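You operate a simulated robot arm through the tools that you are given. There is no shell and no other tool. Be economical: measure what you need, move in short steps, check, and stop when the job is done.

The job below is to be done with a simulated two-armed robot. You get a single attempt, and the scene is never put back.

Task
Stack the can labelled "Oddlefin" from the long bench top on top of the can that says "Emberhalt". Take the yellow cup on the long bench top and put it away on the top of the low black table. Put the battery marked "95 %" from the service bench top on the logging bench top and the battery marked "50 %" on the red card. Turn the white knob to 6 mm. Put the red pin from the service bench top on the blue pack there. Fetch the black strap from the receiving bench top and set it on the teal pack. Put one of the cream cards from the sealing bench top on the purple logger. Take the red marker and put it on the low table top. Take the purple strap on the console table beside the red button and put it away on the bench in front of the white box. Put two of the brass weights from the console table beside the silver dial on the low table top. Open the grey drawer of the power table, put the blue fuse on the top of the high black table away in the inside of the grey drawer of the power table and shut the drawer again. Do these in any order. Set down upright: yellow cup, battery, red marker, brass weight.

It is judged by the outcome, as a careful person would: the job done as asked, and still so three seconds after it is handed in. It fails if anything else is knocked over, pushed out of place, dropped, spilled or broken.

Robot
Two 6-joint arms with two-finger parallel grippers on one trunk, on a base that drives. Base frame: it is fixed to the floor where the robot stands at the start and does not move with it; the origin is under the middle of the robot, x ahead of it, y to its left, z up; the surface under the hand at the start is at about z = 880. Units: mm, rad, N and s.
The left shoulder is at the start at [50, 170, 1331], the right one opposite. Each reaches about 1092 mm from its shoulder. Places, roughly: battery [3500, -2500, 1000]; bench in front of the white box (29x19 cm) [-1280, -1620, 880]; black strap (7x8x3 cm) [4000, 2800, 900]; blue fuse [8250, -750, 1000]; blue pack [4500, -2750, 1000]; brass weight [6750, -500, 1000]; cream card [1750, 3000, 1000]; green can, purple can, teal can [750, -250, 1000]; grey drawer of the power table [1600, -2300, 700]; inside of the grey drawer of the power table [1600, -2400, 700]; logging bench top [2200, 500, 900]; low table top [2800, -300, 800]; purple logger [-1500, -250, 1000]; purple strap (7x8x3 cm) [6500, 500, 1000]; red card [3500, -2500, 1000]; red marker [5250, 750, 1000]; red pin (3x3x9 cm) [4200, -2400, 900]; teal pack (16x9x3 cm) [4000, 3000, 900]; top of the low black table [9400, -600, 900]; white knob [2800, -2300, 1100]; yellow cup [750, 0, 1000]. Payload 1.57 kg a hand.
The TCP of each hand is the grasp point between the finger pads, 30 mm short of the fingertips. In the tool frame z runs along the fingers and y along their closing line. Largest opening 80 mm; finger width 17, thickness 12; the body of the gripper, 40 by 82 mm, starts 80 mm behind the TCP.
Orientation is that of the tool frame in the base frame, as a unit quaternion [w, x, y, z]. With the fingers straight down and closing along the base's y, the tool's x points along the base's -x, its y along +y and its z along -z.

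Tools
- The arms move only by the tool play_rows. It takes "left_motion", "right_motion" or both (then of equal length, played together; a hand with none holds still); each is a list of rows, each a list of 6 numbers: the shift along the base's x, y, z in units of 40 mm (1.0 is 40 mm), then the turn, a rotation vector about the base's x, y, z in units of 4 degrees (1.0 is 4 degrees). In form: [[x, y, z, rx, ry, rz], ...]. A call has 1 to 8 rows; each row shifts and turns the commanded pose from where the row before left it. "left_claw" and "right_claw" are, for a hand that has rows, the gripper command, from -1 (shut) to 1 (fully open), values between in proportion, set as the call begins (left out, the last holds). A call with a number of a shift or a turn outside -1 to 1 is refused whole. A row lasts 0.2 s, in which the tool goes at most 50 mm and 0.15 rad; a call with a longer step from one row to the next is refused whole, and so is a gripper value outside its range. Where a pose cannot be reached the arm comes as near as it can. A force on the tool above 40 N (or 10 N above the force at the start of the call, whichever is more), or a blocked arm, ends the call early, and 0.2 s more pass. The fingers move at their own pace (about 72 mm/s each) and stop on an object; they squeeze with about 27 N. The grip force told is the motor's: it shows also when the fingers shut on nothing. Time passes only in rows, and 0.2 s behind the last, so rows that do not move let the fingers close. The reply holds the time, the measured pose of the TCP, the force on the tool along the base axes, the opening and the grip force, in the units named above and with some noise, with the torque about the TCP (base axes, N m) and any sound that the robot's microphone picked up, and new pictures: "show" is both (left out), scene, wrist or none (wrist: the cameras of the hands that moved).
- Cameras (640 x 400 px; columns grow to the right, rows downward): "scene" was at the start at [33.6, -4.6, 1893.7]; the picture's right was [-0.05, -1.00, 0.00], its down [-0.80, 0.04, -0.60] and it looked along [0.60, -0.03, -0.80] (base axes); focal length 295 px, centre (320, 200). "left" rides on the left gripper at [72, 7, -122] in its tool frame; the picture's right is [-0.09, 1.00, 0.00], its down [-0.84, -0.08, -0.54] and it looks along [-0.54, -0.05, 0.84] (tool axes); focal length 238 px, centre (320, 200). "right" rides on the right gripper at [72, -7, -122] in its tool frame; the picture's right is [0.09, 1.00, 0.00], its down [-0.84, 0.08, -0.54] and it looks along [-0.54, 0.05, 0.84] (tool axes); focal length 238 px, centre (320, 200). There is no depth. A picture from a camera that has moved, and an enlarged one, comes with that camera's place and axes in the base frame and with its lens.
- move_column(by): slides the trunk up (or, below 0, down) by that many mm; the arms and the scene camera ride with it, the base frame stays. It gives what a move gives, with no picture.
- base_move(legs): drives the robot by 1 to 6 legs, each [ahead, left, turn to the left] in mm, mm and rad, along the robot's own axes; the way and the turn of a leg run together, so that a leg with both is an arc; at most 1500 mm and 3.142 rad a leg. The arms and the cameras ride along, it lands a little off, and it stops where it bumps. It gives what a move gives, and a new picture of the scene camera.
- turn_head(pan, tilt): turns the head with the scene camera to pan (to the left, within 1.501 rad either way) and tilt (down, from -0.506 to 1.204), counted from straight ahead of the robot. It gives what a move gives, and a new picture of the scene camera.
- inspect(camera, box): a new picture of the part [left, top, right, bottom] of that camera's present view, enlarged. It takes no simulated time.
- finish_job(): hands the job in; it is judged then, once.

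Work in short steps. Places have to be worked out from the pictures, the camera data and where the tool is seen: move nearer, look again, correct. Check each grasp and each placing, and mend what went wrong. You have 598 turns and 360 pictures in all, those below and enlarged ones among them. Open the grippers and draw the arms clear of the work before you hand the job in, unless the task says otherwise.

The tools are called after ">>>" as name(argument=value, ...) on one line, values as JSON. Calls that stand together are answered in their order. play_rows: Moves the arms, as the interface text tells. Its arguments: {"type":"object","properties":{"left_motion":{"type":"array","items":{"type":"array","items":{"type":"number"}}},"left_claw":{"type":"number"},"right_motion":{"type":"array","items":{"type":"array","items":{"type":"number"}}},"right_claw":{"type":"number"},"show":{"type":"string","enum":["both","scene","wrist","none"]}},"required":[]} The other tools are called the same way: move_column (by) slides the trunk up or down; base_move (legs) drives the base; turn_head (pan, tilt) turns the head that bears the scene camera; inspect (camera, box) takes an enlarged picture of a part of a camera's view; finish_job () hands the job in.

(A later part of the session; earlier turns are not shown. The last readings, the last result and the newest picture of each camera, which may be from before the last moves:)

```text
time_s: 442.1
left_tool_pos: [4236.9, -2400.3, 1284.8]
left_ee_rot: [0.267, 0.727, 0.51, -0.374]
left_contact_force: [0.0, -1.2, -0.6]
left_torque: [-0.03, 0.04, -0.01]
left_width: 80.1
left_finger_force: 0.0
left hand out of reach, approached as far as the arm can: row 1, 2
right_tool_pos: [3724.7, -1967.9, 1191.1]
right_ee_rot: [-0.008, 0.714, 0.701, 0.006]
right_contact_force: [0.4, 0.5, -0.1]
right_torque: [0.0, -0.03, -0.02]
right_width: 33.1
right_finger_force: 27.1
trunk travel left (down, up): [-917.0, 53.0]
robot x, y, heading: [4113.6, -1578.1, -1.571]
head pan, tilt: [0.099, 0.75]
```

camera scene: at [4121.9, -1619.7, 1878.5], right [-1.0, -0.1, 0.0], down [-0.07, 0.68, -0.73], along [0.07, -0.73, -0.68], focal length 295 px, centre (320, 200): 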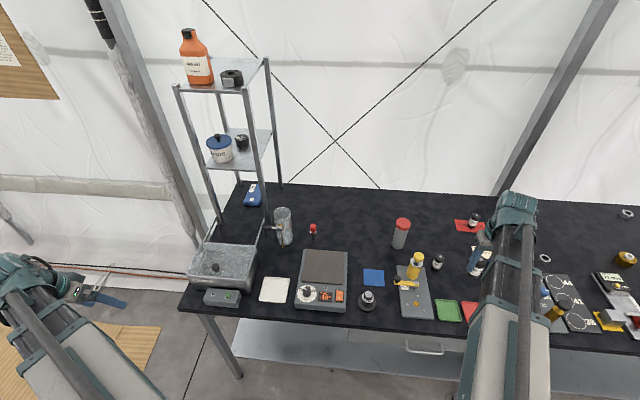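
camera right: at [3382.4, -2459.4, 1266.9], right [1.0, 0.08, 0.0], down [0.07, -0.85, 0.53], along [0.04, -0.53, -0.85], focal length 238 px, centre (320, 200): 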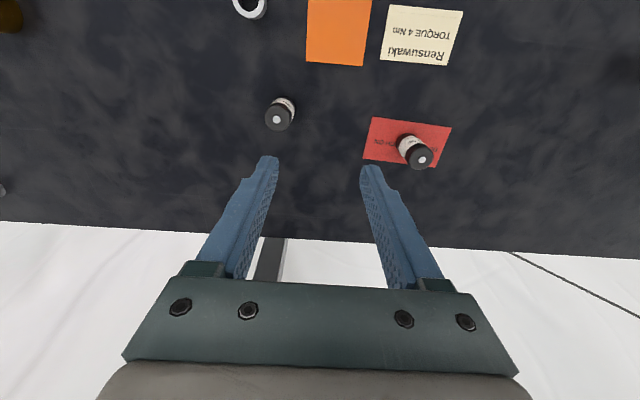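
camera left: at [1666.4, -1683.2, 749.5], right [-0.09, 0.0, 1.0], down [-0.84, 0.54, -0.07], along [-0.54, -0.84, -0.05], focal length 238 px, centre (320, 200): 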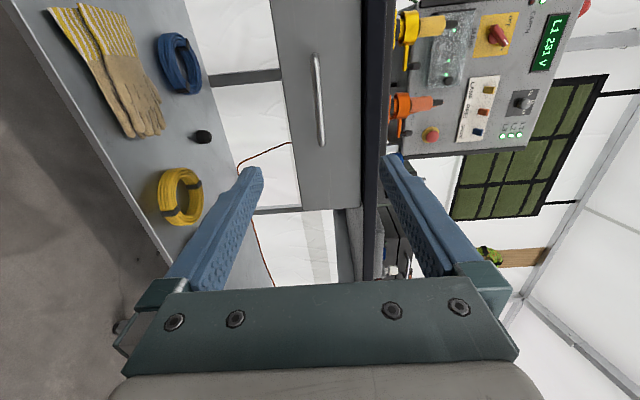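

>>> play_rows(left_motion=[[-0.27, -0.8, 0, 0, 0, 0]], show="none")

>>> move_column(by=-215)

>>> inspect(camera="left", box=[0, 0, 640, 400])

>>> inspect(camera="scene", box=[240, 180, 380, 300])

```text
time_s: 442.6
left_tool_pos: [4226.6, -2432.3, 1283.4]
left_ee_rot: [0.267, 0.727, 0.51, -0.374]
left_contact_force: [0.8, -0.4, -0.5]
left_torque: [0.04, 0.02, -0.01]
left_width: 80.1
left_finger_force: 0.0
right_tool_pos: [3724.4, -1969.7, 1191.6]
right_ee_rot: [-0.008, 0.714, 0.7, 0.006]
right_contact_force: [0.2, -1.1, -0.3]
right_torque: [0.05, 0.02, 0.03]
right_width: 33.0
right_finger_force: 27.3
trunk travel left (down, up): [-917.0, 53.0]
robot x, y, heading: [4111.5, -1577.0, -1.567]
head pan, tilt: [0.099, 0.75]
```

```text
time_s: 444.8
left_tool_pos: [4226.4, -2430.1, 1070.1]
left_ee_rot: [0.269, 0.726, 0.511, -0.374]
left_contact_force: [0.0, 0.7, -0.4]
left_torque: [-0.02, 0.02, 0.0]
left_width: 80.0
left_finger_force: 0.1
right_tool_pos: [3724.0, -1967.3, 976.5]
right_ee_rot: [-0.007, 0.713, 0.701, 0.005]
right_contact_force: [0.1, -0.2, -1.2]
right_torque: [0.02, 0.0, -0.04]
right_width: 33.1
right_finger_force: 27.1
trunk travel left (down, up): [-702.0, 268.0]
robot x, y, heading: [4114.1, -1575.9, -1.569]
head pan, tilt: [0.099, 0.75]
```

```text
1.00 times, centred on (320, 200) of left (not enlarged: the box is as wide or as high as the picture)
camera zoom: at [4279.7, -2299.5, 1081.0], right [0.92, -0.38, 0.08], down [-0.09, -0.01, 1.0], along [-0.38, -0.92, -0.04], focal length 238 px, centre (320, 200)
```

zoom: 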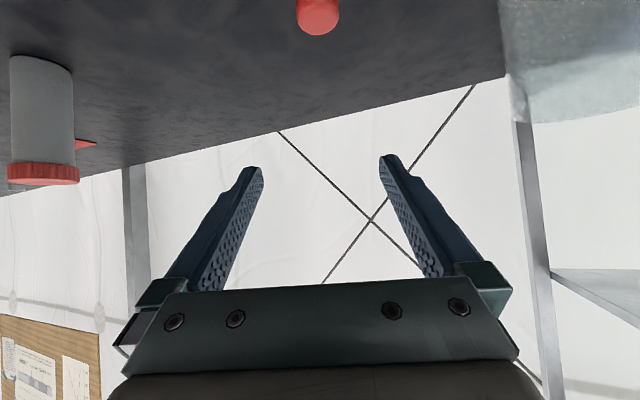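

```text
3.33 times, centred on (310, 240) of scene
camera zoom: at [4120.6, -1619.9, 1663.6], right [-1.0, -0.1, 0.0], down [-0.07, 0.68, -0.73], along [0.07, -0.73, -0.68], focal length 983 px, centre (353, 67)
```

zoom: 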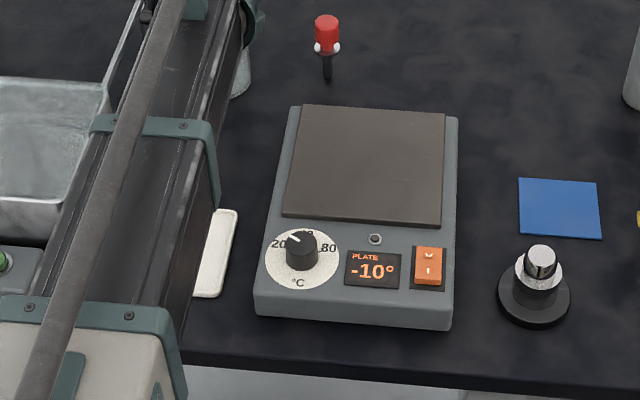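

Pin ≈(4229, −2430), centred between the fingers. I lower 103 mm and grip the cap region.

>>> move_column(by=-103)

>>> play_rows(left_motion=[[0, 0, 0, 0, 0, 0], [0, 0, 0, 0, 0, 0], [0, 0, 0, 0, 0, 0], [0, 0, 0, 0, 0, 0]], left_claw=-1, show="wrist")

```text
time_s: 446.2
left_tool_pos: [4225.6, -2429.8, 967.7]
left_ee_rot: [0.268, 0.727, 0.51, -0.374]
left_contact_force: [-0.8, 0.0, -0.8]
left_torque: [-0.01, 0.0, 0.0]
left_width: 80.1
left_finger_force: 0.0
right_tool_pos: [3725.5, -1967.1, 874.1]
right_ee_rot: [-0.007, 0.714, 0.7, 0.005]
right_contact_force: [-0.2, -0.4, -0.4]
right_torque: [0.0, -0.04, -0.01]
right_width: 33.2
right_finger_force: 26.7
trunk travel left (down, up): [-599.0, 371.0]
robot x, y, heading: [4113.0, -1577.1, -1.57]
head pan, tilt: [0.099, 0.75]
```

```text
time_s: 447.2
left_tool_pos: [4226.7, -2430.3, 968.2]
left_ee_rot: [0.267, 0.727, 0.51, -0.374]
left_contact_force: [0.5, -0.6, 1.0]
left_torque: [-0.04, -0.03, -0.01]
left_width: 24.9
left_finger_force: 27.3
right_tool_pos: [3723.9, -1968.9, 874.7]
right_ee_rot: [-0.008, 0.713, 0.701, 0.005]
right_contact_force: [0.4, -0.1, -0.7]
right_torque: [0.03, -0.01, 0.0]
right_width: 33.2
right_finger_force: 27.1
trunk travel left (down, up): [-599.0, 371.0]
robot x, y, heading: [4113.0, -1578.2, -1.572]
head pan, tilt: [0.099, 0.75]
camera left: at [4279.8, -2299.5, 978.0], right [0.92, -0.38, 0.08], down [-0.09, -0.01, 1.0], along [-0.38, -0.92, -0.04], focal length 238 px, centre (320, 200)
```

left: 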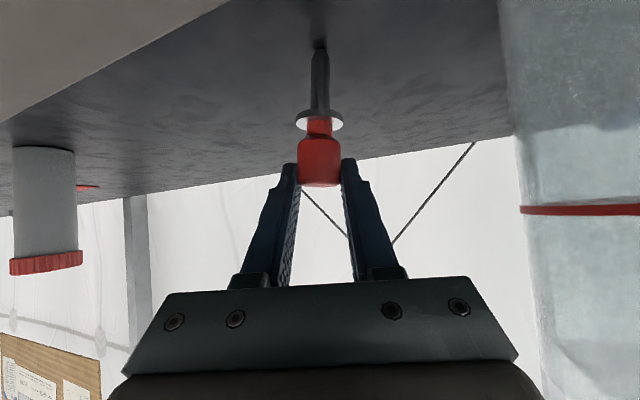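

The cap is held (24.9 mm). Before carrying, I look at the basin and handles in front of the shelf to plan a clear path.

>>> move_column(by=150)

>>> inspect(camera="scene", box=[170, 110, 330, 310])

```text
time_s: 448.9
left_tool_pos: [4226.2, -2430.4, 1116.8]
left_ee_rot: [0.268, 0.727, 0.51, -0.374]
left_contact_force: [0.2, 0.0, -0.1]
left_torque: [-0.03, -0.01, -0.01]
left_width: 25.0
left_finger_force: 26.9
right_tool_pos: [3724.9, -1966.7, 1023.6]
right_ee_rot: [-0.008, 0.714, 0.7, 0.006]
right_contact_force: [0.8, -0.6, -1.7]
right_torque: [0.03, 0.01, -0.01]
right_width: 33.0
right_finger_force: 27.0
trunk travel left (down, up): [-749.0, 221.0]
robot x, y, heading: [4113.4, -1576.8, -1.576]
head pan, tilt: [0.099, 0.75]
```

```text
2.00 times, centred on (250, 210) of scene
camera zoom: at [4120.5, -1620.2, 1710.5], right [-1.0, -0.1, 0.0], down [-0.07, 0.68, -0.73], along [0.07, -0.73, -0.68], focal length 590 px, centre (460, 180)
```

zoom: 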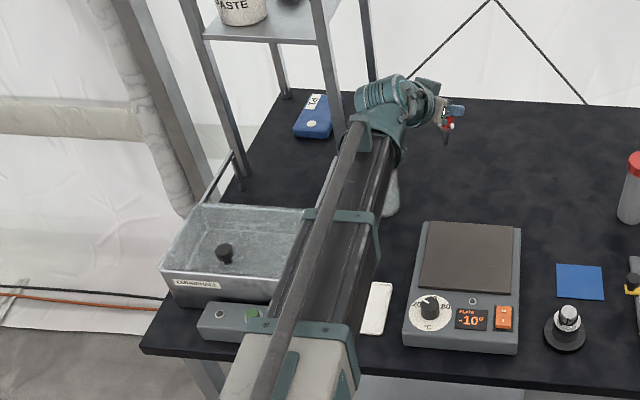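

The basin rim and its side rods are at z ≈ 1000; the shelf tier underside ≈ 1195. I lift above all, shift base 80 mm left, travel along y ≈ −2400 past the post, to x ≈ 4520.

>>> move_column(by=110)

>>> play_rows(left_motion=[[0.2, 0.8, 0, 0, 0, 0], [0.2, 0.2, 0, 0, 0, 0]], show="none")

>>> base_move(legs=[[0, 90, 0]])

>>> play_rows(left_motion=[[0.8, 0, 0, 0, 0, 0], [0.8, 0, 0, 0, 0, 0], [0.8, 0, 0, 0, 0, 0], [0.8, 0, 0, 0, 0, 0], [0.8, 0, 0, 0, 0, 0], [0.8, 0, 0, 0, 0, 0]], show="wrist")

```text
time_s: 450.4
left_tool_pos: [4225.4, -2430.1, 1227.3]
left_ee_rot: [0.268, 0.727, 0.51, -0.374]
left_contact_force: [-0.3, -0.3, -0.7]
left_torque: [0.01, -0.01, -0.02]
left_width: 24.9
left_finger_force: 26.9
right_tool_pos: [3724.7, -1966.3, 1133.8]
right_ee_rot: [-0.008, 0.714, 0.7, 0.006]
right_contact_force: [0.7, 0.8, -1.3]
right_torque: [0.02, -0.01, -0.05]
right_width: 33.0
right_finger_force: 27.2
trunk travel left (down, up): [-859.0, 111.0]
robot x, y, heading: [4113.2, -1576.7, -1.568]
head pan, tilt: [0.099, 0.75]
```

```text
time_s: 451.0
left_tool_pos: [4242.1, -2390.7, 1227.0]
left_ee_rot: [0.268, 0.726, 0.511, -0.373]
left_contact_force: [0.6, 0.2, -1.4]
left_torque: [0.0, -0.05, 0.03]
left_width: 24.9
left_finger_force: 26.9
right_tool_pos: [3725.1, -1968.1, 1134.6]
right_ee_rot: [-0.008, 0.714, 0.7, 0.006]
right_contact_force: [0.0, 0.3, -2.2]
right_torque: [0.04, -0.02, -0.02]
right_width: 33.0
right_finger_force: 26.9
trunk travel left (down, up): [-859.0, 111.0]
robot x, y, heading: [4111.1, -1579.5, -1.573]
head pan, tilt: [0.099, 0.75]
```

```text
time_s: 452.1
left_tool_pos: [4336.1, -2388.9, 1226.4]
left_ee_rot: [0.268, 0.726, 0.512, -0.374]
left_contact_force: [0.0, 0.5, -0.8]
left_torque: [0.03, 0.02, -0.06]
left_width: 24.8
left_finger_force: 27.3
right_tool_pos: [3816.6, -1968.5, 1135.8]
right_ee_rot: [-0.008, 0.713, 0.701, 0.005]
right_contact_force: [0.2, -0.2, -1.2]
right_torque: [0.01, 0.01, 0.01]
right_width: 32.8
right_finger_force: 26.9
trunk travel left (down, up): [-859.0, 111.0]
robot x, y, heading: [4202.0, -1576.5, -1.57]
head pan, tilt: [0.099, 0.75]
camera scene: at [4212.8, -1620.1, 1820.5], right [-0.99, -0.1, 0.0], down [-0.07, 0.68, -0.73], along [0.07, -0.73, -0.68], focal length 295 px, centre (320, 200)
```

scene: 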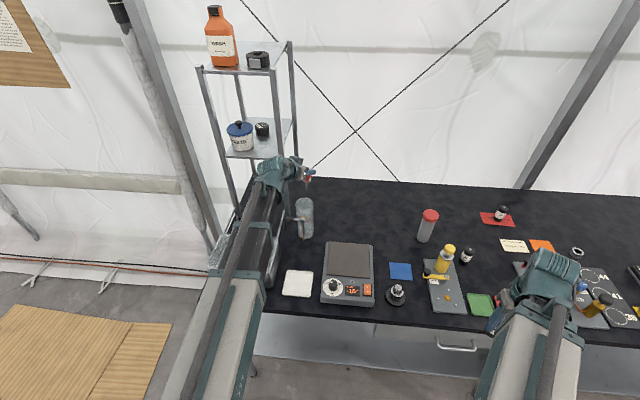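

```text
time_s: 453.5
left_tool_pos: [4526.3, -2389.6, 1227.2]
left_ee_rot: [0.268, 0.726, 0.511, -0.374]
left_contact_force: [0.4, 0.1, -0.2]
left_torque: [0.0, 0.03, 0.02]
left_width: 24.5
left_finger_force: 26.9
right_tool_pos: [3815.8, -1968.5, 1134.0]
right_ee_rot: [-0.008, 0.713, 0.701, 0.006]
right_contact_force: [-0.3, -0.5, -0.2]
right_torque: [0.01, 0.01, 0.0]
right_width: 32.8
right_finger_force: 27.2
trunk travel left (down, up): [-859.0, 111.0]
robot x, y, heading: [4202.9, -1577.4, -1.568]
head pan, tilt: [0.099, 0.75]
camera left: at [4580.3, -2258.6, 1237.8], right [0.92, -0.38, 0.08], down [-0.09, -0.01, 1.0], along [-0.38, -0.92, -0.04], focal length 238 px, centre (320, 200)
```

left: 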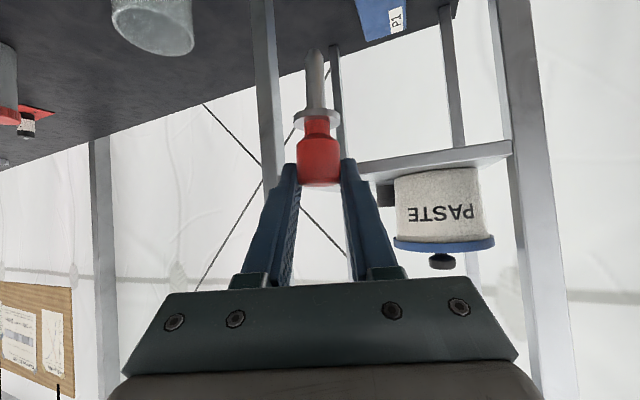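

I lower to 1100 in front of the shelf, advance 45 mm, then lower to 1022 and look.

>>> move_column(by=-127)

>>> play_rows(left_motion=[[0, -0.6, 0, 0, 0, 0], [0, -0.6, 0, 0, 0, 0]], show="none")

>>> move_column(by=-74)

>>> inspect(camera="left", box=[0, 0, 640, 400])

>>> inspect(camera="scene", box=[180, 100, 340, 300])

```text
time_s: 455.0
left_tool_pos: [4525.9, -2388.8, 1099.7]
left_ee_rot: [0.268, 0.726, 0.511, -0.374]
left_contact_force: [-0.4, -0.8, -1.2]
left_torque: [-0.02, 0.02, 0.0]
left_width: 24.7
left_finger_force: 27.1
right_tool_pos: [3815.1, -1967.8, 1007.3]
right_ee_rot: [-0.007, 0.714, 0.701, 0.005]
right_contact_force: [-0.4, 0.2, -1.3]
right_torque: [0.04, -0.01, 0.01]
right_width: 33.0
right_finger_force: 27.4
trunk travel left (down, up): [-732.0, 238.0]
robot x, y, heading: [4206.4, -1576.7, -1.567]
head pan, tilt: [0.099, 0.75]
```

```text
time_s: 455.6
left_tool_pos: [4526.0, -2436.9, 1100.7]
left_ee_rot: [0.268, 0.726, 0.511, -0.374]
left_contact_force: [0.1, -0.3, -1.6]
left_torque: [-0.02, 0.01, 0.0]
left_width: 24.6
left_finger_force: 27.3
right_tool_pos: [3814.1, -1968.3, 1007.2]
right_ee_rot: [-0.008, 0.713, 0.701, 0.006]
right_contact_force: [0.8, -0.3, -0.9]
right_torque: [0.03, -0.03, -0.01]
right_width: 33.0
right_finger_force: 27.1
trunk travel left (down, up): [-732.0, 238.0]
robot x, y, heading: [4205.6, -1576.5, -1.572]
head pan, tilt: [0.099, 0.75]
```

```text
time_s: 456.8
left_tool_pos: [4526.5, -2435.7, 1027.2]
left_ee_rot: [0.268, 0.726, 0.51, -0.375]
left_contact_force: [-0.4, 0.5, -0.3]
left_torque: [0.0, -0.01, 0.0]
left_width: 24.6
left_finger_force: 27.0
right_tool_pos: [3815.0, -1968.5, 933.4]
right_ee_rot: [-0.008, 0.713, 0.701, 0.005]
right_contact_force: [-0.8, -0.3, -0.7]
right_torque: [-0.01, 0.01, 0.0]
right_width: 33.1
right_finger_force: 27.1
trunk travel left (down, up): [-658.0, 312.0]
robot x, y, heading: [4203.4, -1579.9, -1.568]
head pan, tilt: [0.099, 0.75]
```

```text
1.00 times, centred on (320, 200) of left (not enlarged: the box is as wide or as high as the picture)
camera zoom: at [4579.4, -2305.9, 1037.0], right [0.92, -0.38, 0.08], down [-0.09, -0.01, 1.0], along [-0.38, -0.92, -0.04], focal length 238 px, centre (320, 200)
```

zoom: 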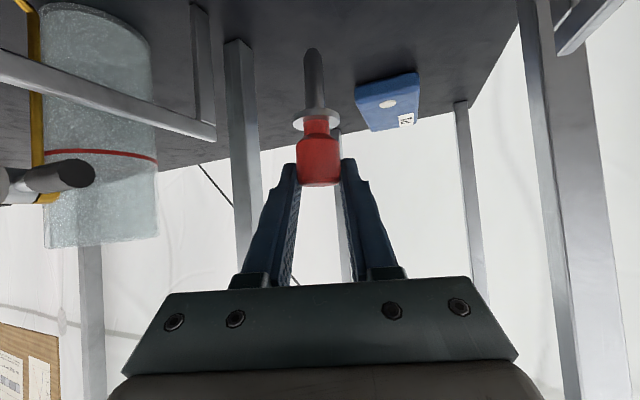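

```text
2.00 times, centred on (260, 200) of scene
camera zoom: at [4210.5, -1619.9, 1619.6], right [-0.99, -0.1, 0.0], down [-0.07, 0.68, -0.73], along [0.07, -0.73, -0.68], focal length 590 px, centre (440, 200)
```

zoom: 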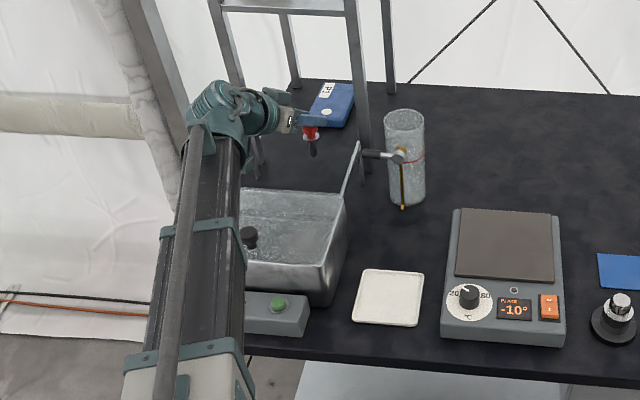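

Pack top ≈ 910, so the pin's seat needs TCP ≈ 986. I move the base 30 mm ahead, lower to 997, and advance over the pack.

>>> base_move(legs=[[30, 0, 0]])

>>> move_column(by=-29)

>>> play_rows(left_motion=[[0.07, -0.9, 0, 0, 0, 0], [0.07, -0.9, 0, 0, 0, 0], [0.07, -0.9, 0, 0, 0, 0], [0.07, -0.9, 0, 0, 0, 0]], show="wrist")

```text
time_s: 457.6
left_tool_pos: [4526.7, -2466.9, 1026.2]
left_ee_rot: [0.269, 0.726, 0.512, -0.373]
left_contact_force: [0.0, -0.4, -1.7]
left_torque: [0.0, -0.02, -0.04]
left_width: 24.6
left_finger_force: 26.7
right_tool_pos: [3815.9, -1998.6, 931.8]
right_ee_rot: [-0.008, 0.713, 0.701, 0.006]
right_contact_force: [-0.1, -0.7, -0.6]
right_torque: [0.03, 0.02, 0.02]
right_width: 33.1
right_finger_force: 26.8
trunk travel left (down, up): [-658.0, 312.0]
robot x, y, heading: [4198.4, -1602.2, -1.572]
head pan, tilt: [0.099, 0.75]
camera scene: at [4210.6, -1650.8, 1619.5], right [-0.99, -0.1, 0.0], down [-0.07, 0.68, -0.73], along [0.07, -0.73, -0.68], focal length 295 px, centre (320, 200)
```

scene: 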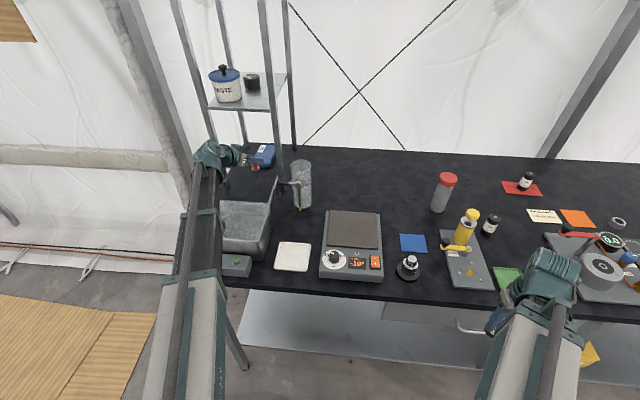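

```text
time_s: 458.3
left_tool_pos: [4526.9, -2466.0, 997.0]
left_ee_rot: [0.269, 0.725, 0.511, -0.374]
left_contact_force: [0.8, -0.5, -1.2]
left_torque: [-0.02, 0.01, 0.01]
left_width: 24.7
left_finger_force: 26.7
right_tool_pos: [3815.4, -1997.9, 904.9]
right_ee_rot: [-0.007, 0.713, 0.701, 0.005]
right_contact_force: [-0.5, -0.3, -1.5]
right_torque: [0.01, -0.01, -0.03]
right_width: 33.3
right_finger_force: 27.1
trunk travel left (down, up): [-629.0, 341.0]
robot x, y, heading: [4200.2, -1607.1, -1.567]
head pan, tilt: [0.099, 0.75]
```

```text
time_s: 459.3
left_tool_pos: [4538.1, -2610.0, 996.1]
left_ee_rot: [0.267, 0.726, 0.511, -0.374]
left_contact_force: [-0.5, 0.3, -0.1]
left_torque: [0.0, 0.04, 0.01]
left_width: 24.9
left_finger_force: 27.2
right_tool_pos: [3815.2, -1999.1, 903.1]
right_ee_rot: [-0.008, 0.714, 0.701, 0.005]
right_contact_force: [-0.7, -1.3, -1.2]
right_torque: [0.02, 0.04, 0.02]
right_width: 33.0
right_finger_force: 26.7
trunk travel left (down, up): [-629.0, 341.0]
robot x, y, heading: [4202.8, -1607.7, -1.573]
head pan, tilt: [0.099, 0.75]
camera left: at [4591.2, -2479.3, 1007.6], right [0.92, -0.38, 0.08], down [-0.09, -0.01, 1.0], along [-0.38, -0.92, -0.04], focal length 238 px, centre (320, 200)
```

left: 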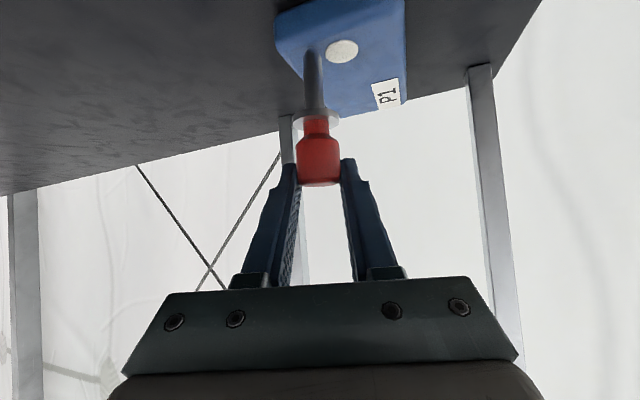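

I lower 5 mm, then shift to seat the pin behind the button, nearer the pack's centre line.

>>> move_column(by=-5)

>>> play_rows(left_motion=[[0.22, -0.38, 0, 0, 0, 0], [0.22, -0.38, 0, 0, 0, 0], [0, -0.36, 0, 0, 0, 0]], show="wrist")

```text
time_s: 459.9
left_tool_pos: [4536.9, -2608.5, 993.1]
left_ee_rot: [0.269, 0.725, 0.511, -0.375]
left_contact_force: [-0.1, -3.6, 9.0]
left_torque: [-0.24, 0.01, 0.01]
left_width: 24.4
left_finger_force: 26.6
right_tool_pos: [3815.3, -1996.7, 899.2]
right_ee_rot: [-0.008, 0.713, 0.701, 0.004]
right_contact_force: [0.9, -0.7, -1.3]
right_torque: [0.0, -0.01, 0.01]
right_width: 32.9
right_finger_force: 26.9
trunk travel left (down, up): [-624.0, 346.0]
robot x, y, heading: [4203.1, -1606.7, -1.57]
head pan, tilt: [0.099, 0.75]
```

```text
time_s: 460.7
left_tool_pos: [4553.3, -2653.1, 993.2]
left_ee_rot: [0.269, 0.726, 0.511, -0.374]
left_contact_force: [-0.9, 1.1, 6.6]
left_torque: [0.03, 0.05, 0.0]
left_width: 24.8
left_finger_force: 26.5
right_tool_pos: [3813.2, -1996.0, 898.3]
right_ee_rot: [-0.007, 0.713, 0.701, 0.004]
right_contact_force: [0.6, 0.2, -1.4]
right_torque: [0.03, 0.02, 0.0]
right_width: 33.0
right_finger_force: 27.1
trunk travel left (down, up): [-624.0, 346.0]
robot x, y, heading: [4205.4, -1602.7, -1.571]
head pan, tilt: [0.099, 0.75]
camera left: at [4607.3, -2521.7, 1004.1], right [0.92, -0.38, 0.08], down [-0.09, -0.01, 1.0], along [-0.38, -0.92, -0.04], focal length 238 px, centre (320, 200)
```

left: 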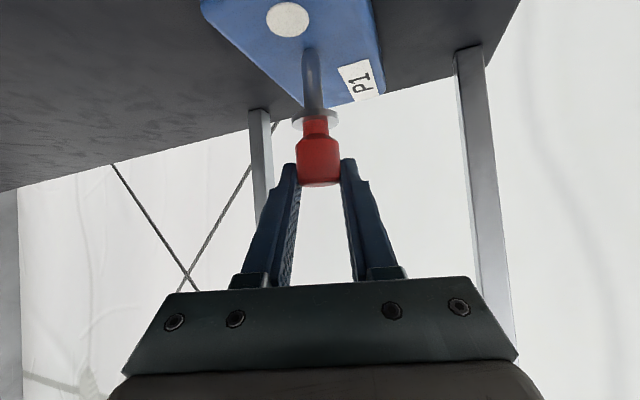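

The pin stands on the pack between button and label, pack unmoved. I open just slightly first to let it settle, then look.

>>> play_rows(left_motion=[[0, 0, 0, 0, 0, 0], [0, 0, 0, 0, 0, 0], [0, 0, 0, 0, 0, 0], [0, 0, 0, 0, 0, 0]], left_claw=-0.15, show="wrist")

```text
time_s: 461.7
left_tool_pos: [4553.8, -2653.1, 992.0]
left_ee_rot: [0.268, 0.726, 0.511, -0.374]
left_contact_force: [-0.2, -0.1, 0.2]
left_torque: [0.0, 0.04, -0.01]
left_width: 33.9
left_finger_force: 0.1
right_tool_pos: [3814.0, -1998.0, 898.7]
right_ee_rot: [-0.008, 0.713, 0.701, 0.005]
right_contact_force: [0.6, 0.5, -1.1]
right_torque: [0.0, -0.02, 0.0]
right_width: 33.0
right_finger_force: 27.2
trunk travel left (down, up): [-624.0, 346.0]
robot x, y, heading: [4206.5, -1605.3, -1.569]
head pan, tilt: [0.099, 0.75]
camera left: at [4607.3, -2522.6, 1003.4], right [0.92, -0.38, 0.08], down [-0.09, -0.01, 1.0], along [-0.38, -0.92, -0.04], focal length 238 px, centre (320, 200)
```

left: 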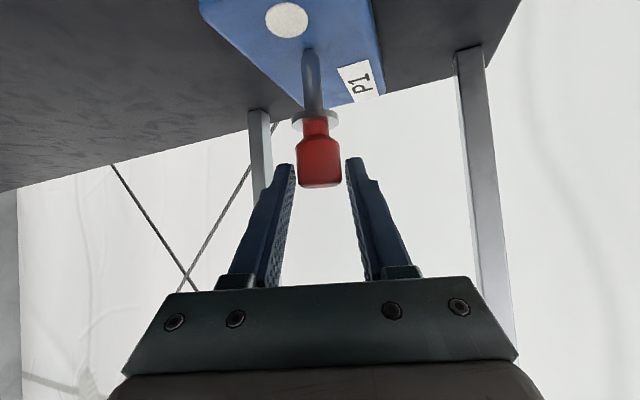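

The pin stands free. I open fully and withdraw backwards, then raise.

>>> play_rows(left_motion=[[0, 0, 0, 0, 0, 0], [0.28, 0.8, 0, 0, 0, 0], [0.28, 0.8, 0, 0, 0, 0], [0, 0.9, 0, 0, 0, 0], [-0.2, 0.9, 0, 0, 0, 0], [-0.2, 0.9, 0, 0, 0, 0], [-0.2, 0.6, 0, 0, 0, 0]], left_claw=0.7, show="wrist")

```text
time_s: 462.6
left_tool_pos: [4574.2, -2581.3, 993.4]
left_ee_rot: [0.271, 0.727, 0.507, -0.376]
left_contact_force: [-0.9, -6.6, -2.4]
left_torque: [0.17, 0.17, -0.39]
left_width: 68.1
left_finger_force: 0.1
right_tool_pos: [3814.3, -1998.2, 897.4]
right_ee_rot: [-0.008, 0.714, 0.7, 0.006]
right_contact_force: [0.2, -0.1, -1.3]
right_torque: [-0.03, 0.0, -0.02]
right_width: 33.2
right_finger_force: 26.8
trunk travel left (down, up): [-624.0, 346.0]
robot x, y, heading: [4206.2, -1610.9, -1.571]
head pan, tilt: [0.099, 0.75]
stopped in row 4 (left hand): the force on the tool passed its limit at 85 N (the readings are from after the stop); the commanded pose is now the measured one
camera left: at [4628.4, -2451.4, 1002.7], right [0.92, -0.39, 0.09], down [-0.1, 0.0, 1.0], along [-0.38, -0.92, -0.04], focal length 238 px, centre (320, 200)
```

left: 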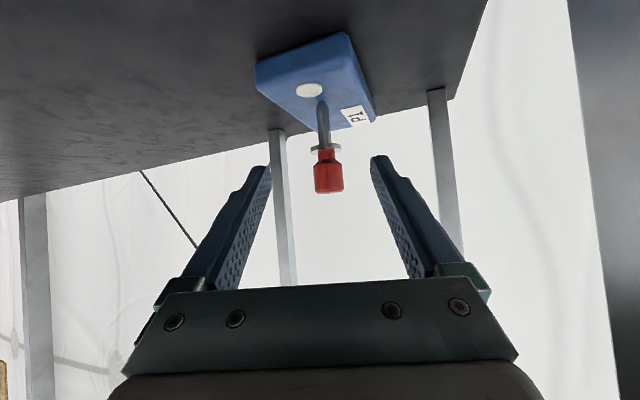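

The camera brushed the front-left post; the pin still stands. I move 60 mm in −x away from the post, then out.

>>> play_rows(left_motion=[[-0.8, 0, 0, 0, 0, 0], [-0.8, 0.1, 0, 0, 0, 0], [-0.1, 0.9, 0, 0, 0, 0], [0, 0.9, 0, 0, 0, 0], [0, 0.9, 0, 0, 0, 0], [0, 0.6, 0, 0, 0, 0]], show="none")

>>> move_column(by=250)

>>> inspect(camera="scene", box=[160, 40, 340, 290])

```text
time_s: 464.0
left_tool_pos: [4507.6, -2443.3, 994.7]
left_ee_rot: [0.273, 0.726, 0.507, -0.376]
left_contact_force: [0.4, -0.1, 0.1]
left_torque: [-0.02, 0.01, -0.06]
left_width: 68.1
left_finger_force: 0.1
right_tool_pos: [3814.5, -1996.8, 899.6]
right_ee_rot: [-0.008, 0.713, 0.701, 0.005]
right_contact_force: [-0.1, 0.2, -1.5]
right_torque: [0.03, 0.01, -0.01]
right_width: 32.9
right_finger_force: 26.7
trunk travel left (down, up): [-624.0, 346.0]
robot x, y, heading: [4202.3, -1604.8, -1.568]
head pan, tilt: [0.099, 0.75]
```

```text
time_s: 465.9
left_tool_pos: [4507.9, -2442.5, 1199.7]
left_ee_rot: [0.264, 0.73, 0.509, -0.372]
left_contact_force: [2.0, -0.4, -12.6]
left_torque: [0.38, 0.5, 0.03]
left_width: 69.4
left_finger_force: 0.9
right_tool_pos: [3815.4, -1996.7, 1107.8]
right_ee_rot: [-0.008, 0.713, 0.701, 0.005]
right_contact_force: [0.2, -0.5, -1.6]
right_torque: [0.0, 0.0, 0.01]
right_width: 33.1
right_finger_force: 27.3
trunk travel left (down, up): [-833.0, 137.0]
robot x, y, heading: [4204.7, -1606.4, -1.568]
head pan, tilt: [0.099, 0.75]
stopped: the force on the tool passed its limit at 60 N (the readings are from after the stop); the commanded pose is now the measured one
```

```text
1.60 times, centred on (250, 165) of scene
camera zoom: at [4211.1, -1650.8, 1794.9], right [-0.99, -0.1, 0.0], down [-0.07, 0.68, -0.73], along [0.07, -0.73, -0.68], focal length 472 px, centre (432, 256)
```

zoom: 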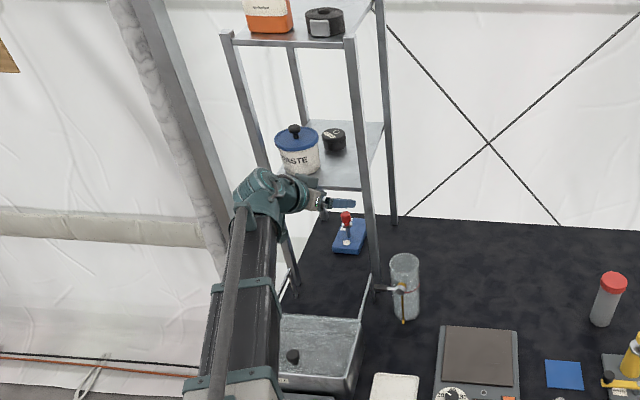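

The fingertips caught the tier edge from below. I lower 20 mm, withdraw further, then raise, and check that the shelf items are unmoved.

>>> move_column(by=-25)

>>> play_rows(left_motion=[[0, 0.9, 0, 0, 0, 0], [0, 0.9, 0, 0, 0, 0], [0, 0.9, 0, 0, 0, 0], [0, 0.9, 0, 0, 0, 0]], show="none")

>>> move_column(by=120)

>>> inspect(camera="scene", box=[180, 60, 340, 280])

```text
time_s: 466.6
left_tool_pos: [4507.9, -2442.2, 1175.0]
left_ee_rot: [0.266, 0.73, 0.508, -0.372]
left_contact_force: [0.2, 0.6, 0.1]
left_torque: [-0.01, -0.03, -0.02]
left_width: 68.0
left_finger_force: 0.1
right_tool_pos: [3812.9, -1996.7, 1083.2]
right_ee_rot: [-0.008, 0.713, 0.701, 0.005]
right_contact_force: [0.3, 1.2, -2.1]
right_torque: [-0.02, -0.01, -0.01]
right_width: 33.0
right_finger_force: 26.8
trunk travel left (down, up): [-808.0, 162.0]
robot x, y, heading: [4201.3, -1605.1, -1.569]
head pan, tilt: [0.099, 0.75]
```

```text
time_s: 467.6
left_tool_pos: [4506.6, -2298.1, 1176.5]
left_ee_rot: [0.265, 0.73, 0.509, -0.372]
left_contact_force: [0.2, -0.4, -0.1]
left_torque: [-0.05, 0.01, -0.01]
left_width: 68.0
left_finger_force: 0.0
right_tool_pos: [3814.3, -1996.2, 1083.8]
right_ee_rot: [-0.007, 0.714, 0.7, 0.005]
right_contact_force: [-0.2, 0.1, -0.9]
right_torque: [-0.02, 0.0, -0.04]
right_width: 32.9
right_finger_force: 26.9
trunk travel left (down, up): [-808.0, 162.0]
robot x, y, heading: [4206.6, -1605.8, -1.573]
head pan, tilt: [0.099, 0.75]
```

```text
time_s: 469.1
left_tool_pos: [4506.0, -2298.5, 1295.5]
left_ee_rot: [0.266, 0.73, 0.509, -0.372]
left_contact_force: [0.7, 1.1, -0.3]
left_torque: [-0.04, -0.02, 0.0]
left_width: 68.2
left_finger_force: 0.0
right_tool_pos: [3814.8, -1997.2, 1203.0]
right_ee_rot: [-0.008, 0.714, 0.7, 0.005]
right_contact_force: [-0.2, -0.1, -0.6]
right_torque: [0.02, 0.0, 0.0]
right_width: 33.2
right_finger_force: 27.5
trunk travel left (down, up): [-928.0, 42.0]
robot x, y, heading: [4202.4, -1606.3, -1.57]
head pan, tilt: [0.099, 0.75]
```

```text
1.82 times, centred on (260, 170) of scene
camera zoom: at [4210.2, -1649.6, 1889.5], right [-1.0, -0.1, 0.0], down [-0.07, 0.68, -0.73], along [0.07, -0.73, -0.68], focal length 536 px, centre (429, 254)
```

zoom: 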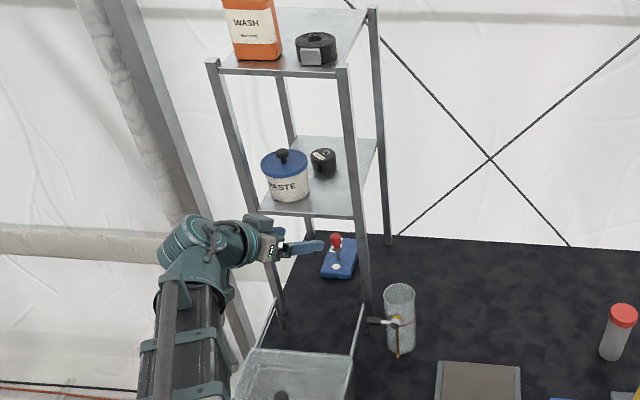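

The pin stands on the pack and the shelf is in order. Now the 95 % battery goes to the logging bench: I back off, turn around and look at the way to the left side.

>>> base_move(legs=[[-450, 0, 0], [0, 0, 3.14], [300, 0, 0]])

>>> turn_head(pan=0.3, tilt=0.5)

```text
time_s: 480.8
left_tool_pos: [3912.1, -161.2, 1294.9]
left_ee_rot: [0.373, -0.503, 0.734, 0.262]
left_contact_force: [0.0, 0.5, -0.6]
left_torque: [-0.03, 0.0, -0.06]
left_width: 68.1
left_finger_force: 0.1
right_tool_pos: [4599.4, -473.4, 1202.6]
right_ee_rot: [-0.006, -0.695, 0.719, -0.009]
right_contact_force: [0.0, 1.2, -0.5]
right_torque: [-0.05, -0.01, -0.01]
right_width: 33.1
right_finger_force: 26.7
trunk travel left (down, up): [-928.0, 42.0]
robot x, y, heading: [4209.3, -861.0, 1.557]
head pan, tilt: [0.099, 0.75]
camera scene: at [4198.8, -816.4, 1889.5], right [1.0, 0.09, 0.0], down [0.06, -0.68, -0.73], along [-0.06, 0.73, -0.68], focal length 295 px, centre (320, 200)
```

scene: 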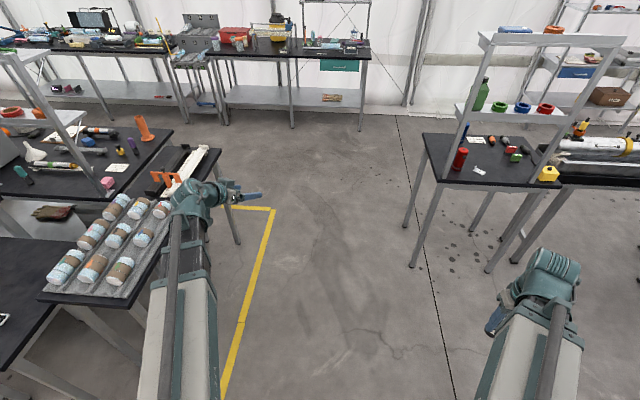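

```text
time_s: 481.6
left_tool_pos: [3913.7, -162.7, 1296.0]
left_ee_rot: [0.374, -0.503, 0.734, 0.262]
left_contact_force: [-1.3, -0.4, 0.1]
left_torque: [0.02, -0.03, 0.0]
left_width: 68.0
left_finger_force: 0.0
right_tool_pos: [4600.3, -475.2, 1203.6]
right_ee_rot: [-0.005, -0.695, 0.719, -0.008]
right_contact_force: [-0.1, 0.1, -1.8]
right_torque: [-0.02, 0.01, -0.02]
right_width: 33.2
right_finger_force: 27.1
trunk travel left (down, up): [-928.0, 42.0]
robot x, y, heading: [4210.5, -862.4, 1.557]
head pan, tilt: [0.3, 0.499]
camera scene: at [4180.2, -813.3, 1911.5], right [0.96, 0.28, 0.0], down [0.14, -0.46, -0.88], along [-0.25, 0.84, -0.48], focal length 295 px, centre (320, 200)
```

scene: 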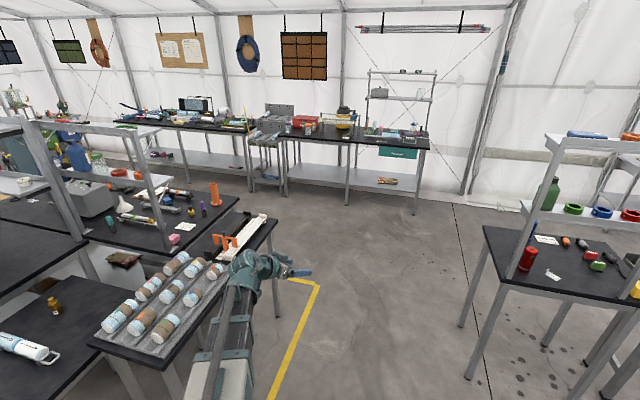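

The passage at x ≈ 4200 is clear. I pull the right hand inward and drive through to the left aisle, then turn west.

>>> play_rows(right_motion=[[-0.9, 0.2, 0, 0, 0, 0], [-0.9, 0.2, 0, 0, 0, 0], [-0.9, 0.2, 0, 0, 0, 0], [-0.9, 0.2, 0, 0, 0, 0], [-0.9, 0.2, 0, 0, 0, 0]], left_motion=[[0.5, -0.2, 0, 0, 0, 0], [0.5, -0.2, 0, 0, 0, 0], [0.5, -0.2, 0, 0, 0, 0], [0.5, -0.2, 0, 0, 0, 0], [0.5, -0.2, 0, 0, 0, 0]], show="none")

>>> base_move(legs=[[1400, 0, 0], [1000, 0, 0], [0, 0, 1.57]])

```text
time_s: 482.8
left_tool_pos: [4012.8, -202.0, 1295.3]
left_ee_rot: [0.374, -0.503, 0.734, 0.263]
left_contact_force: [0.0, -0.4, -0.4]
left_torque: [-0.01, -0.03, 0.02]
left_width: 67.9
left_finger_force: 0.0
right_tool_pos: [4429.1, -410.7, 1203.4]
right_ee_rot: [-0.005, -0.695, 0.719, -0.007]
right_contact_force: [0.1, -0.4, -1.2]
right_torque: [-0.01, -0.03, 0.0]
right_width: 33.1
right_finger_force: 26.9
right hand out of reach, approached as far as the arm can: row 1, 2, 3
trunk travel left (down, up): [-928.0, 42.0]
robot x, y, heading: [4207.3, -861.7, 1.557]
head pan, tilt: [0.3, 0.499]
```

```text
time_s: 498.4
left_tool_pos: [3557.6, 1342.4, 1296.1]
left_ee_rot: [-0.074, 0.876, -0.153, -0.452]
left_contact_force: [-0.4, 0.9, 0.1]
left_torque: [0.0, 0.01, 0.0]
left_width: 68.3
left_finger_force: 0.1
right_tool_pos: [3758.9, 1764.6, 1202.4]
right_ee_rot: [-0.002, 1.0, -0.005, 0.01]
right_contact_force: [0.2, 0.1, -1.0]
right_torque: [0.02, 0.01, 0.04]
right_width: 32.8
right_finger_force: 27.3
trunk travel left (down, up): [-928.0, 42.0]
robot x, y, heading: [4212.4, 1552.2, -3.135]
head pan, tilt: [0.3, 0.499]
camera scene: at [4164.2, 1523.5, 1911.5], right [-0.3, 0.95, 0.0], down [0.46, 0.15, -0.88], along [-0.84, -0.27, -0.48], focal length 295 px, centre (320, 200)
```

scene: 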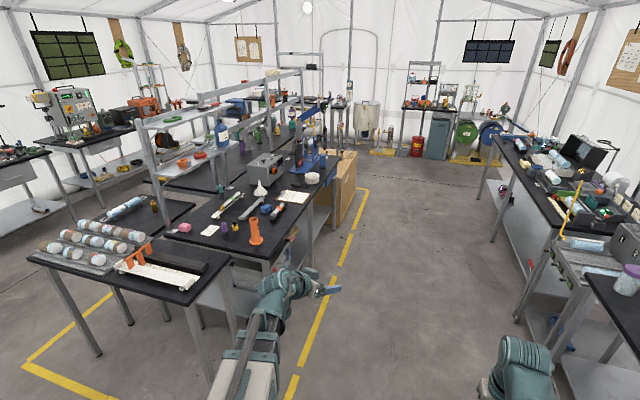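

The logging bench is on my left, its aisle edge at y ≈ 890. I drive to x ≈ 2700, face it and look down.

>>> base_move(legs=[[1480, 0, 0], [0, 0, 1.57]])

>>> turn_head(pan=0.0, tilt=0.75)

```text
time_s: 509.6
left_tool_pos: [2949.7, 878.9, 1294.9]
left_ee_rot: [0.27, 0.723, 0.517, -0.369]
left_contact_force: [0.3, 0.2, 0.2]
left_torque: [0.02, -0.01, 0.02]
left_width: 67.7
left_finger_force: 0.1
right_tool_pos: [2523.5, 1071.2, 1202.9]
right_ee_rot: [-0.009, 0.705, 0.709, 0.006]
right_contact_force: [-0.1, -0.5, -1.4]
right_torque: [0.06, 0.02, 0.02]
right_width: 32.9
right_finger_force: 26.6
trunk travel left (down, up): [-928.0, 42.0]
robot x, y, heading: [2733.9, 1528.9, -1.547]
head pan, tilt: [0.3, 0.499]
camera scene: at [2757.2, 1481.6, 1911.5], right [-0.95, -0.32, 0.0], down [-0.15, 0.45, -0.88], along [0.28, -0.83, -0.48], focal length 295 px, centre (320, 200)
```

scene: 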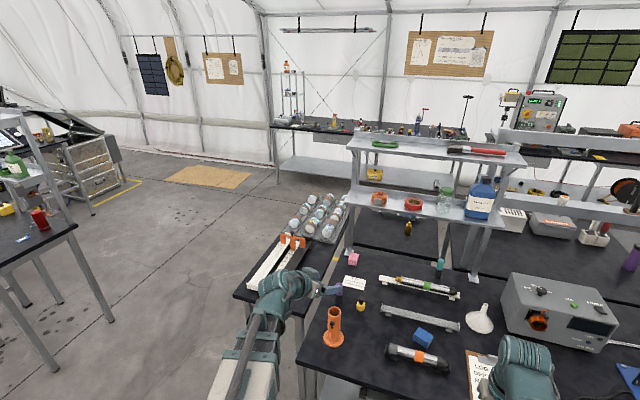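

```text
time_s: 510.4
left_tool_pos: [2949.0, 878.6, 1296.0]
left_ee_rot: [0.271, 0.722, 0.518, -0.369]
left_contact_force: [0.5, 0.8, -0.5]
left_torque: [0.01, 0.0, 0.02]
left_width: 67.8
left_finger_force: 0.1
right_tool_pos: [2523.5, 1071.7, 1202.5]
right_ee_rot: [-0.007, 0.705, 0.709, 0.005]
right_contact_force: [1.0, 0.8, -0.1]
right_torque: [-0.02, -0.01, 0.01]
right_width: 32.8
right_finger_force: 27.0
trunk travel left (down, up): [-928.0, 42.0]
robot x, y, heading: [2730.5, 1526.9, -1.547]
head pan, tilt: [0.0, 0.75]
camera scene: at [2730.2, 1484.9, 1889.6], right [-1.0, -0.03, 0.0], down [-0.02, 0.68, -0.73], along [0.02, -0.73, -0.68], focal length 295 px, centre (320, 200)
```

scene: 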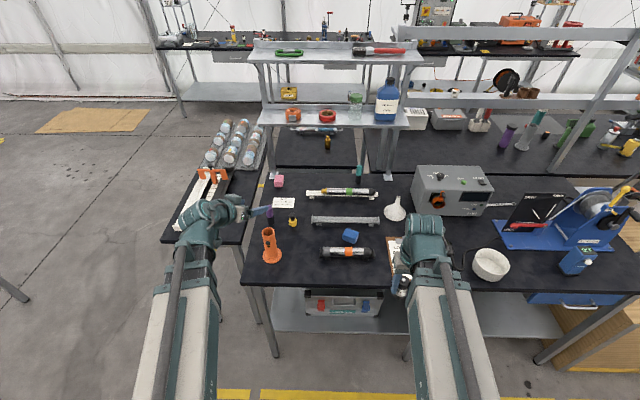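

There is a free spot near (2805, 805). I bring the right hand with the battery there, moving the left hand back.

>>> play_rows(right_motion=[[0.88, -0.83, 0, 0, 0, 0], [0.88, -0.83, 0, 0, 0, 0], [0.88, -0.83, 0, 0, 0, 0], [0.88, -0.83, 0, 0, 0, 0], [0.88, -0.83, 0, 0, 0, 0], [0.88, -0.83, 0, 0, 0, 0], [0.88, -0.83, 0, 0, 0, 0], [0.88, -0.83, 0, 0, 0, 0]], left_motion=[[0.6, 0.7, 0, 0, 0, 0], [0.6, 0.7, 0, 0, 0, 0], [0.6, 0.7, 0, 0, 0, 0], [0.6, 0.7, 0, 0, 0, 0], [0.6, 0, 0, 0, 0, 0], [0.6, 0, 0, 0, 0, 0], [0, 0, 0, 0, 0, 0], [0, 0, 0, 0, 0, 0]], show="none")

>>> move_column(by=-200)

>>> inspect(camera="right", box=[0, 0, 640, 400])

```text
time_s: 512.2
left_tool_pos: [3107.9, 966.4, 1294.8]
left_ee_rot: [0.27, 0.724, 0.517, -0.37]
left_contact_force: [-0.5, -0.2, 0.4]
left_torque: [0.0, 0.01, 0.0]
left_width: 67.9
left_finger_force: 0.0
left hand out of reach, approached as far as the arm can: row 3, 4
right_tool_pos: [2805.9, 803.6, 1202.0]
right_ee_rot: [-0.008, 0.705, 0.709, 0.006]
right_contact_force: [-0.2, -0.8, -1.4]
right_torque: [0.02, 0.04, -0.02]
right_width: 32.9
right_finger_force: 26.8
trunk travel left (down, up): [-928.0, 42.0]
robot x, y, heading: [2731.0, 1529.1, -1.545]
head pan, tilt: [0.0, 0.75]
```

```text
time_s: 514.4
left_tool_pos: [3106.0, 965.4, 1096.3]
left_ee_rot: [0.27, 0.723, 0.517, -0.37]
left_contact_force: [0.1, 0.0, -0.1]
left_torque: [-0.04, 0.0, -0.03]
left_width: 68.2
left_finger_force: 0.0
right_tool_pos: [2804.7, 804.6, 1003.0]
right_ee_rot: [-0.007, 0.705, 0.709, 0.006]
right_contact_force: [0.5, -0.3, -1.9]
right_torque: [0.03, -0.04, 0.02]
right_width: 32.8
right_finger_force: 26.9
trunk travel left (down, up): [-728.0, 242.0]
robot x, y, heading: [2729.8, 1527.2, -1.546]
head pan, tilt: [0.0, 0.75]
```

```text
1.00 times, centred on (320, 200) of right (not enlarged: the box is as wide or as high as the picture)
camera zoom: at [2798.3, 873.9, 1127.2], right [1.0, 0.1, 0.0], down [0.09, -0.85, 0.53], along [0.05, -0.52, -0.85], focal length 238 px, centre (320, 200)
```

zoom: 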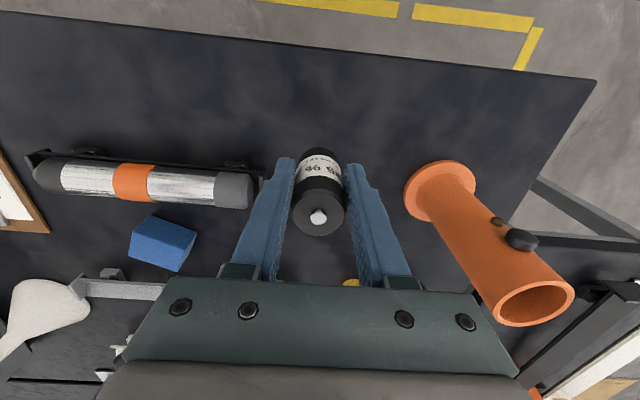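

>>> move_column(by=-52)

>>> move_column(by=-6)

>>> move_column(by=-6)

```text
time_s: 515.3
left_tool_pos: [3106.1, 966.4, 1043.4]
left_ee_rot: [0.271, 0.723, 0.517, -0.369]
left_contact_force: [-0.1, -0.3, 0.7]
left_torque: [0.0, -0.02, 0.0]
left_width: 68.0
left_finger_force: 0.1
right_tool_pos: [2804.4, 804.7, 951.3]
right_ee_rot: [-0.008, 0.704, 0.71, 0.005]
right_contact_force: [1.1, 0.3, -0.5]
right_torque: [0.01, 0.0, 0.0]
right_width: 33.0
right_finger_force: 27.0
trunk travel left (down, up): [-676.0, 294.0]
robot x, y, heading: [2727.7, 1529.0, -1.547]
head pan, tilt: [0.0, 0.75]
```

```text
time_s: 515.9
left_tool_pos: [3106.4, 966.6, 1038.3]
left_ee_rot: [0.271, 0.723, 0.517, -0.37]
left_contact_force: [-0.6, 0.7, -0.1]
left_torque: [0.0, 0.0, -0.01]
left_width: 68.1
left_finger_force: 0.1
right_tool_pos: [2803.9, 804.1, 945.8]
right_ee_rot: [-0.008, 0.704, 0.71, 0.005]
right_contact_force: [0.5, 0.1, 0.2]
right_torque: [-0.01, -0.01, 0.0]
right_width: 33.0
right_finger_force: 27.3
trunk travel left (down, up): [-670.0, 300.0]
robot x, y, heading: [2727.9, 1528.3, -1.544]
head pan, tilt: [0.0, 0.75]
```

```text
time_s: 516.4
left_tool_pos: [3106.7, 966.8, 1032.3]
left_ee_rot: [0.272, 0.722, 0.517, -0.371]
left_contact_force: [0.3, -0.5, 0.0]
left_torque: [0.04, -0.01, -0.02]
left_width: 68.1
left_finger_force: 0.0
right_tool_pos: [2804.1, 806.6, 939.4]
right_ee_rot: [-0.008, 0.705, 0.709, 0.005]
right_contact_force: [-0.8, -1.4, 22.0]
right_torque: [-0.21, -0.17, -0.02]
right_width: 33.0
right_finger_force: 27.0
trunk travel left (down, up): [-664.0, 306.0]
robot x, y, heading: [2727.9, 1529.3, -1.552]
head pan, tilt: [0.0, 0.75]
```

Contact (22 N). Release, rise and check.

>>> play_rows(right_motion=[[0, 0, 0, 0, 0, 0], [0, 0, 0, 0, 0, 0], [0, 0, 0, 0, 0, 0]], right_claw=0.6, show="none")

>>> move_column(by=250)

>>> inspect(camera="right", box=[100, 0, 540, 280])

```text
time_s: 517.2
left_tool_pos: [3106.0, 966.6, 1031.9]
left_ee_rot: [0.271, 0.723, 0.517, -0.369]
left_contact_force: [-0.6, 0.0, -0.4]
left_torque: [-0.02, 0.01, 0.03]
left_width: 68.1
left_finger_force: 0.0
right_tool_pos: [2803.7, 803.9, 938.1]
right_ee_rot: [-0.007, 0.705, 0.709, 0.005]
right_contact_force: [0.3, 0.7, 0.4]
right_torque: [0.03, 0.0, -0.04]
right_width: 63.9
right_finger_force: 0.0
trunk travel left (down, up): [-664.0, 306.0]
robot x, y, heading: [2728.4, 1528.4, -1.544]
head pan, tilt: [0.0, 0.75]
```

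```text
time_s: 519.8
left_tool_pos: [3106.5, 966.8, 1281.5]
left_ee_rot: [0.271, 0.723, 0.517, -0.37]
left_contact_force: [0.3, -0.1, 0.0]
left_torque: [-0.02, -0.01, 0.04]
left_width: 68.0
left_finger_force: 0.1
right_tool_pos: [2803.3, 803.9, 1188.5]
right_ee_rot: [-0.007, 0.705, 0.71, 0.005]
right_contact_force: [0.5, -0.2, 0.2]
right_torque: [0.02, -0.02, 0.0]
right_width: 64.3
right_finger_force: 0.0
trunk travel left (down, up): [-914.0, 56.0]
robot x, y, heading: [2727.0, 1531.8, -1.544]
head pan, tilt: [0.0, 0.75]
```

```text
1.43 times, centred on (320, 140) of right
camera zoom: at [2798.3, 873.8, 1313.1], right [1.0, 0.1, 0.0], down [0.09, -0.85, 0.53], along [0.05, -0.52, -0.85], focal length 340 px, centre (320, 286)
```

zoom: 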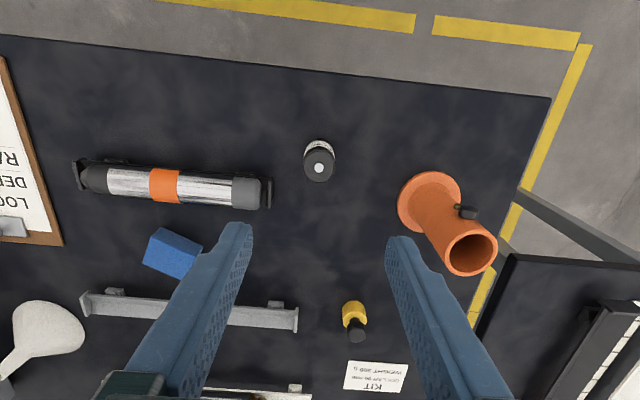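

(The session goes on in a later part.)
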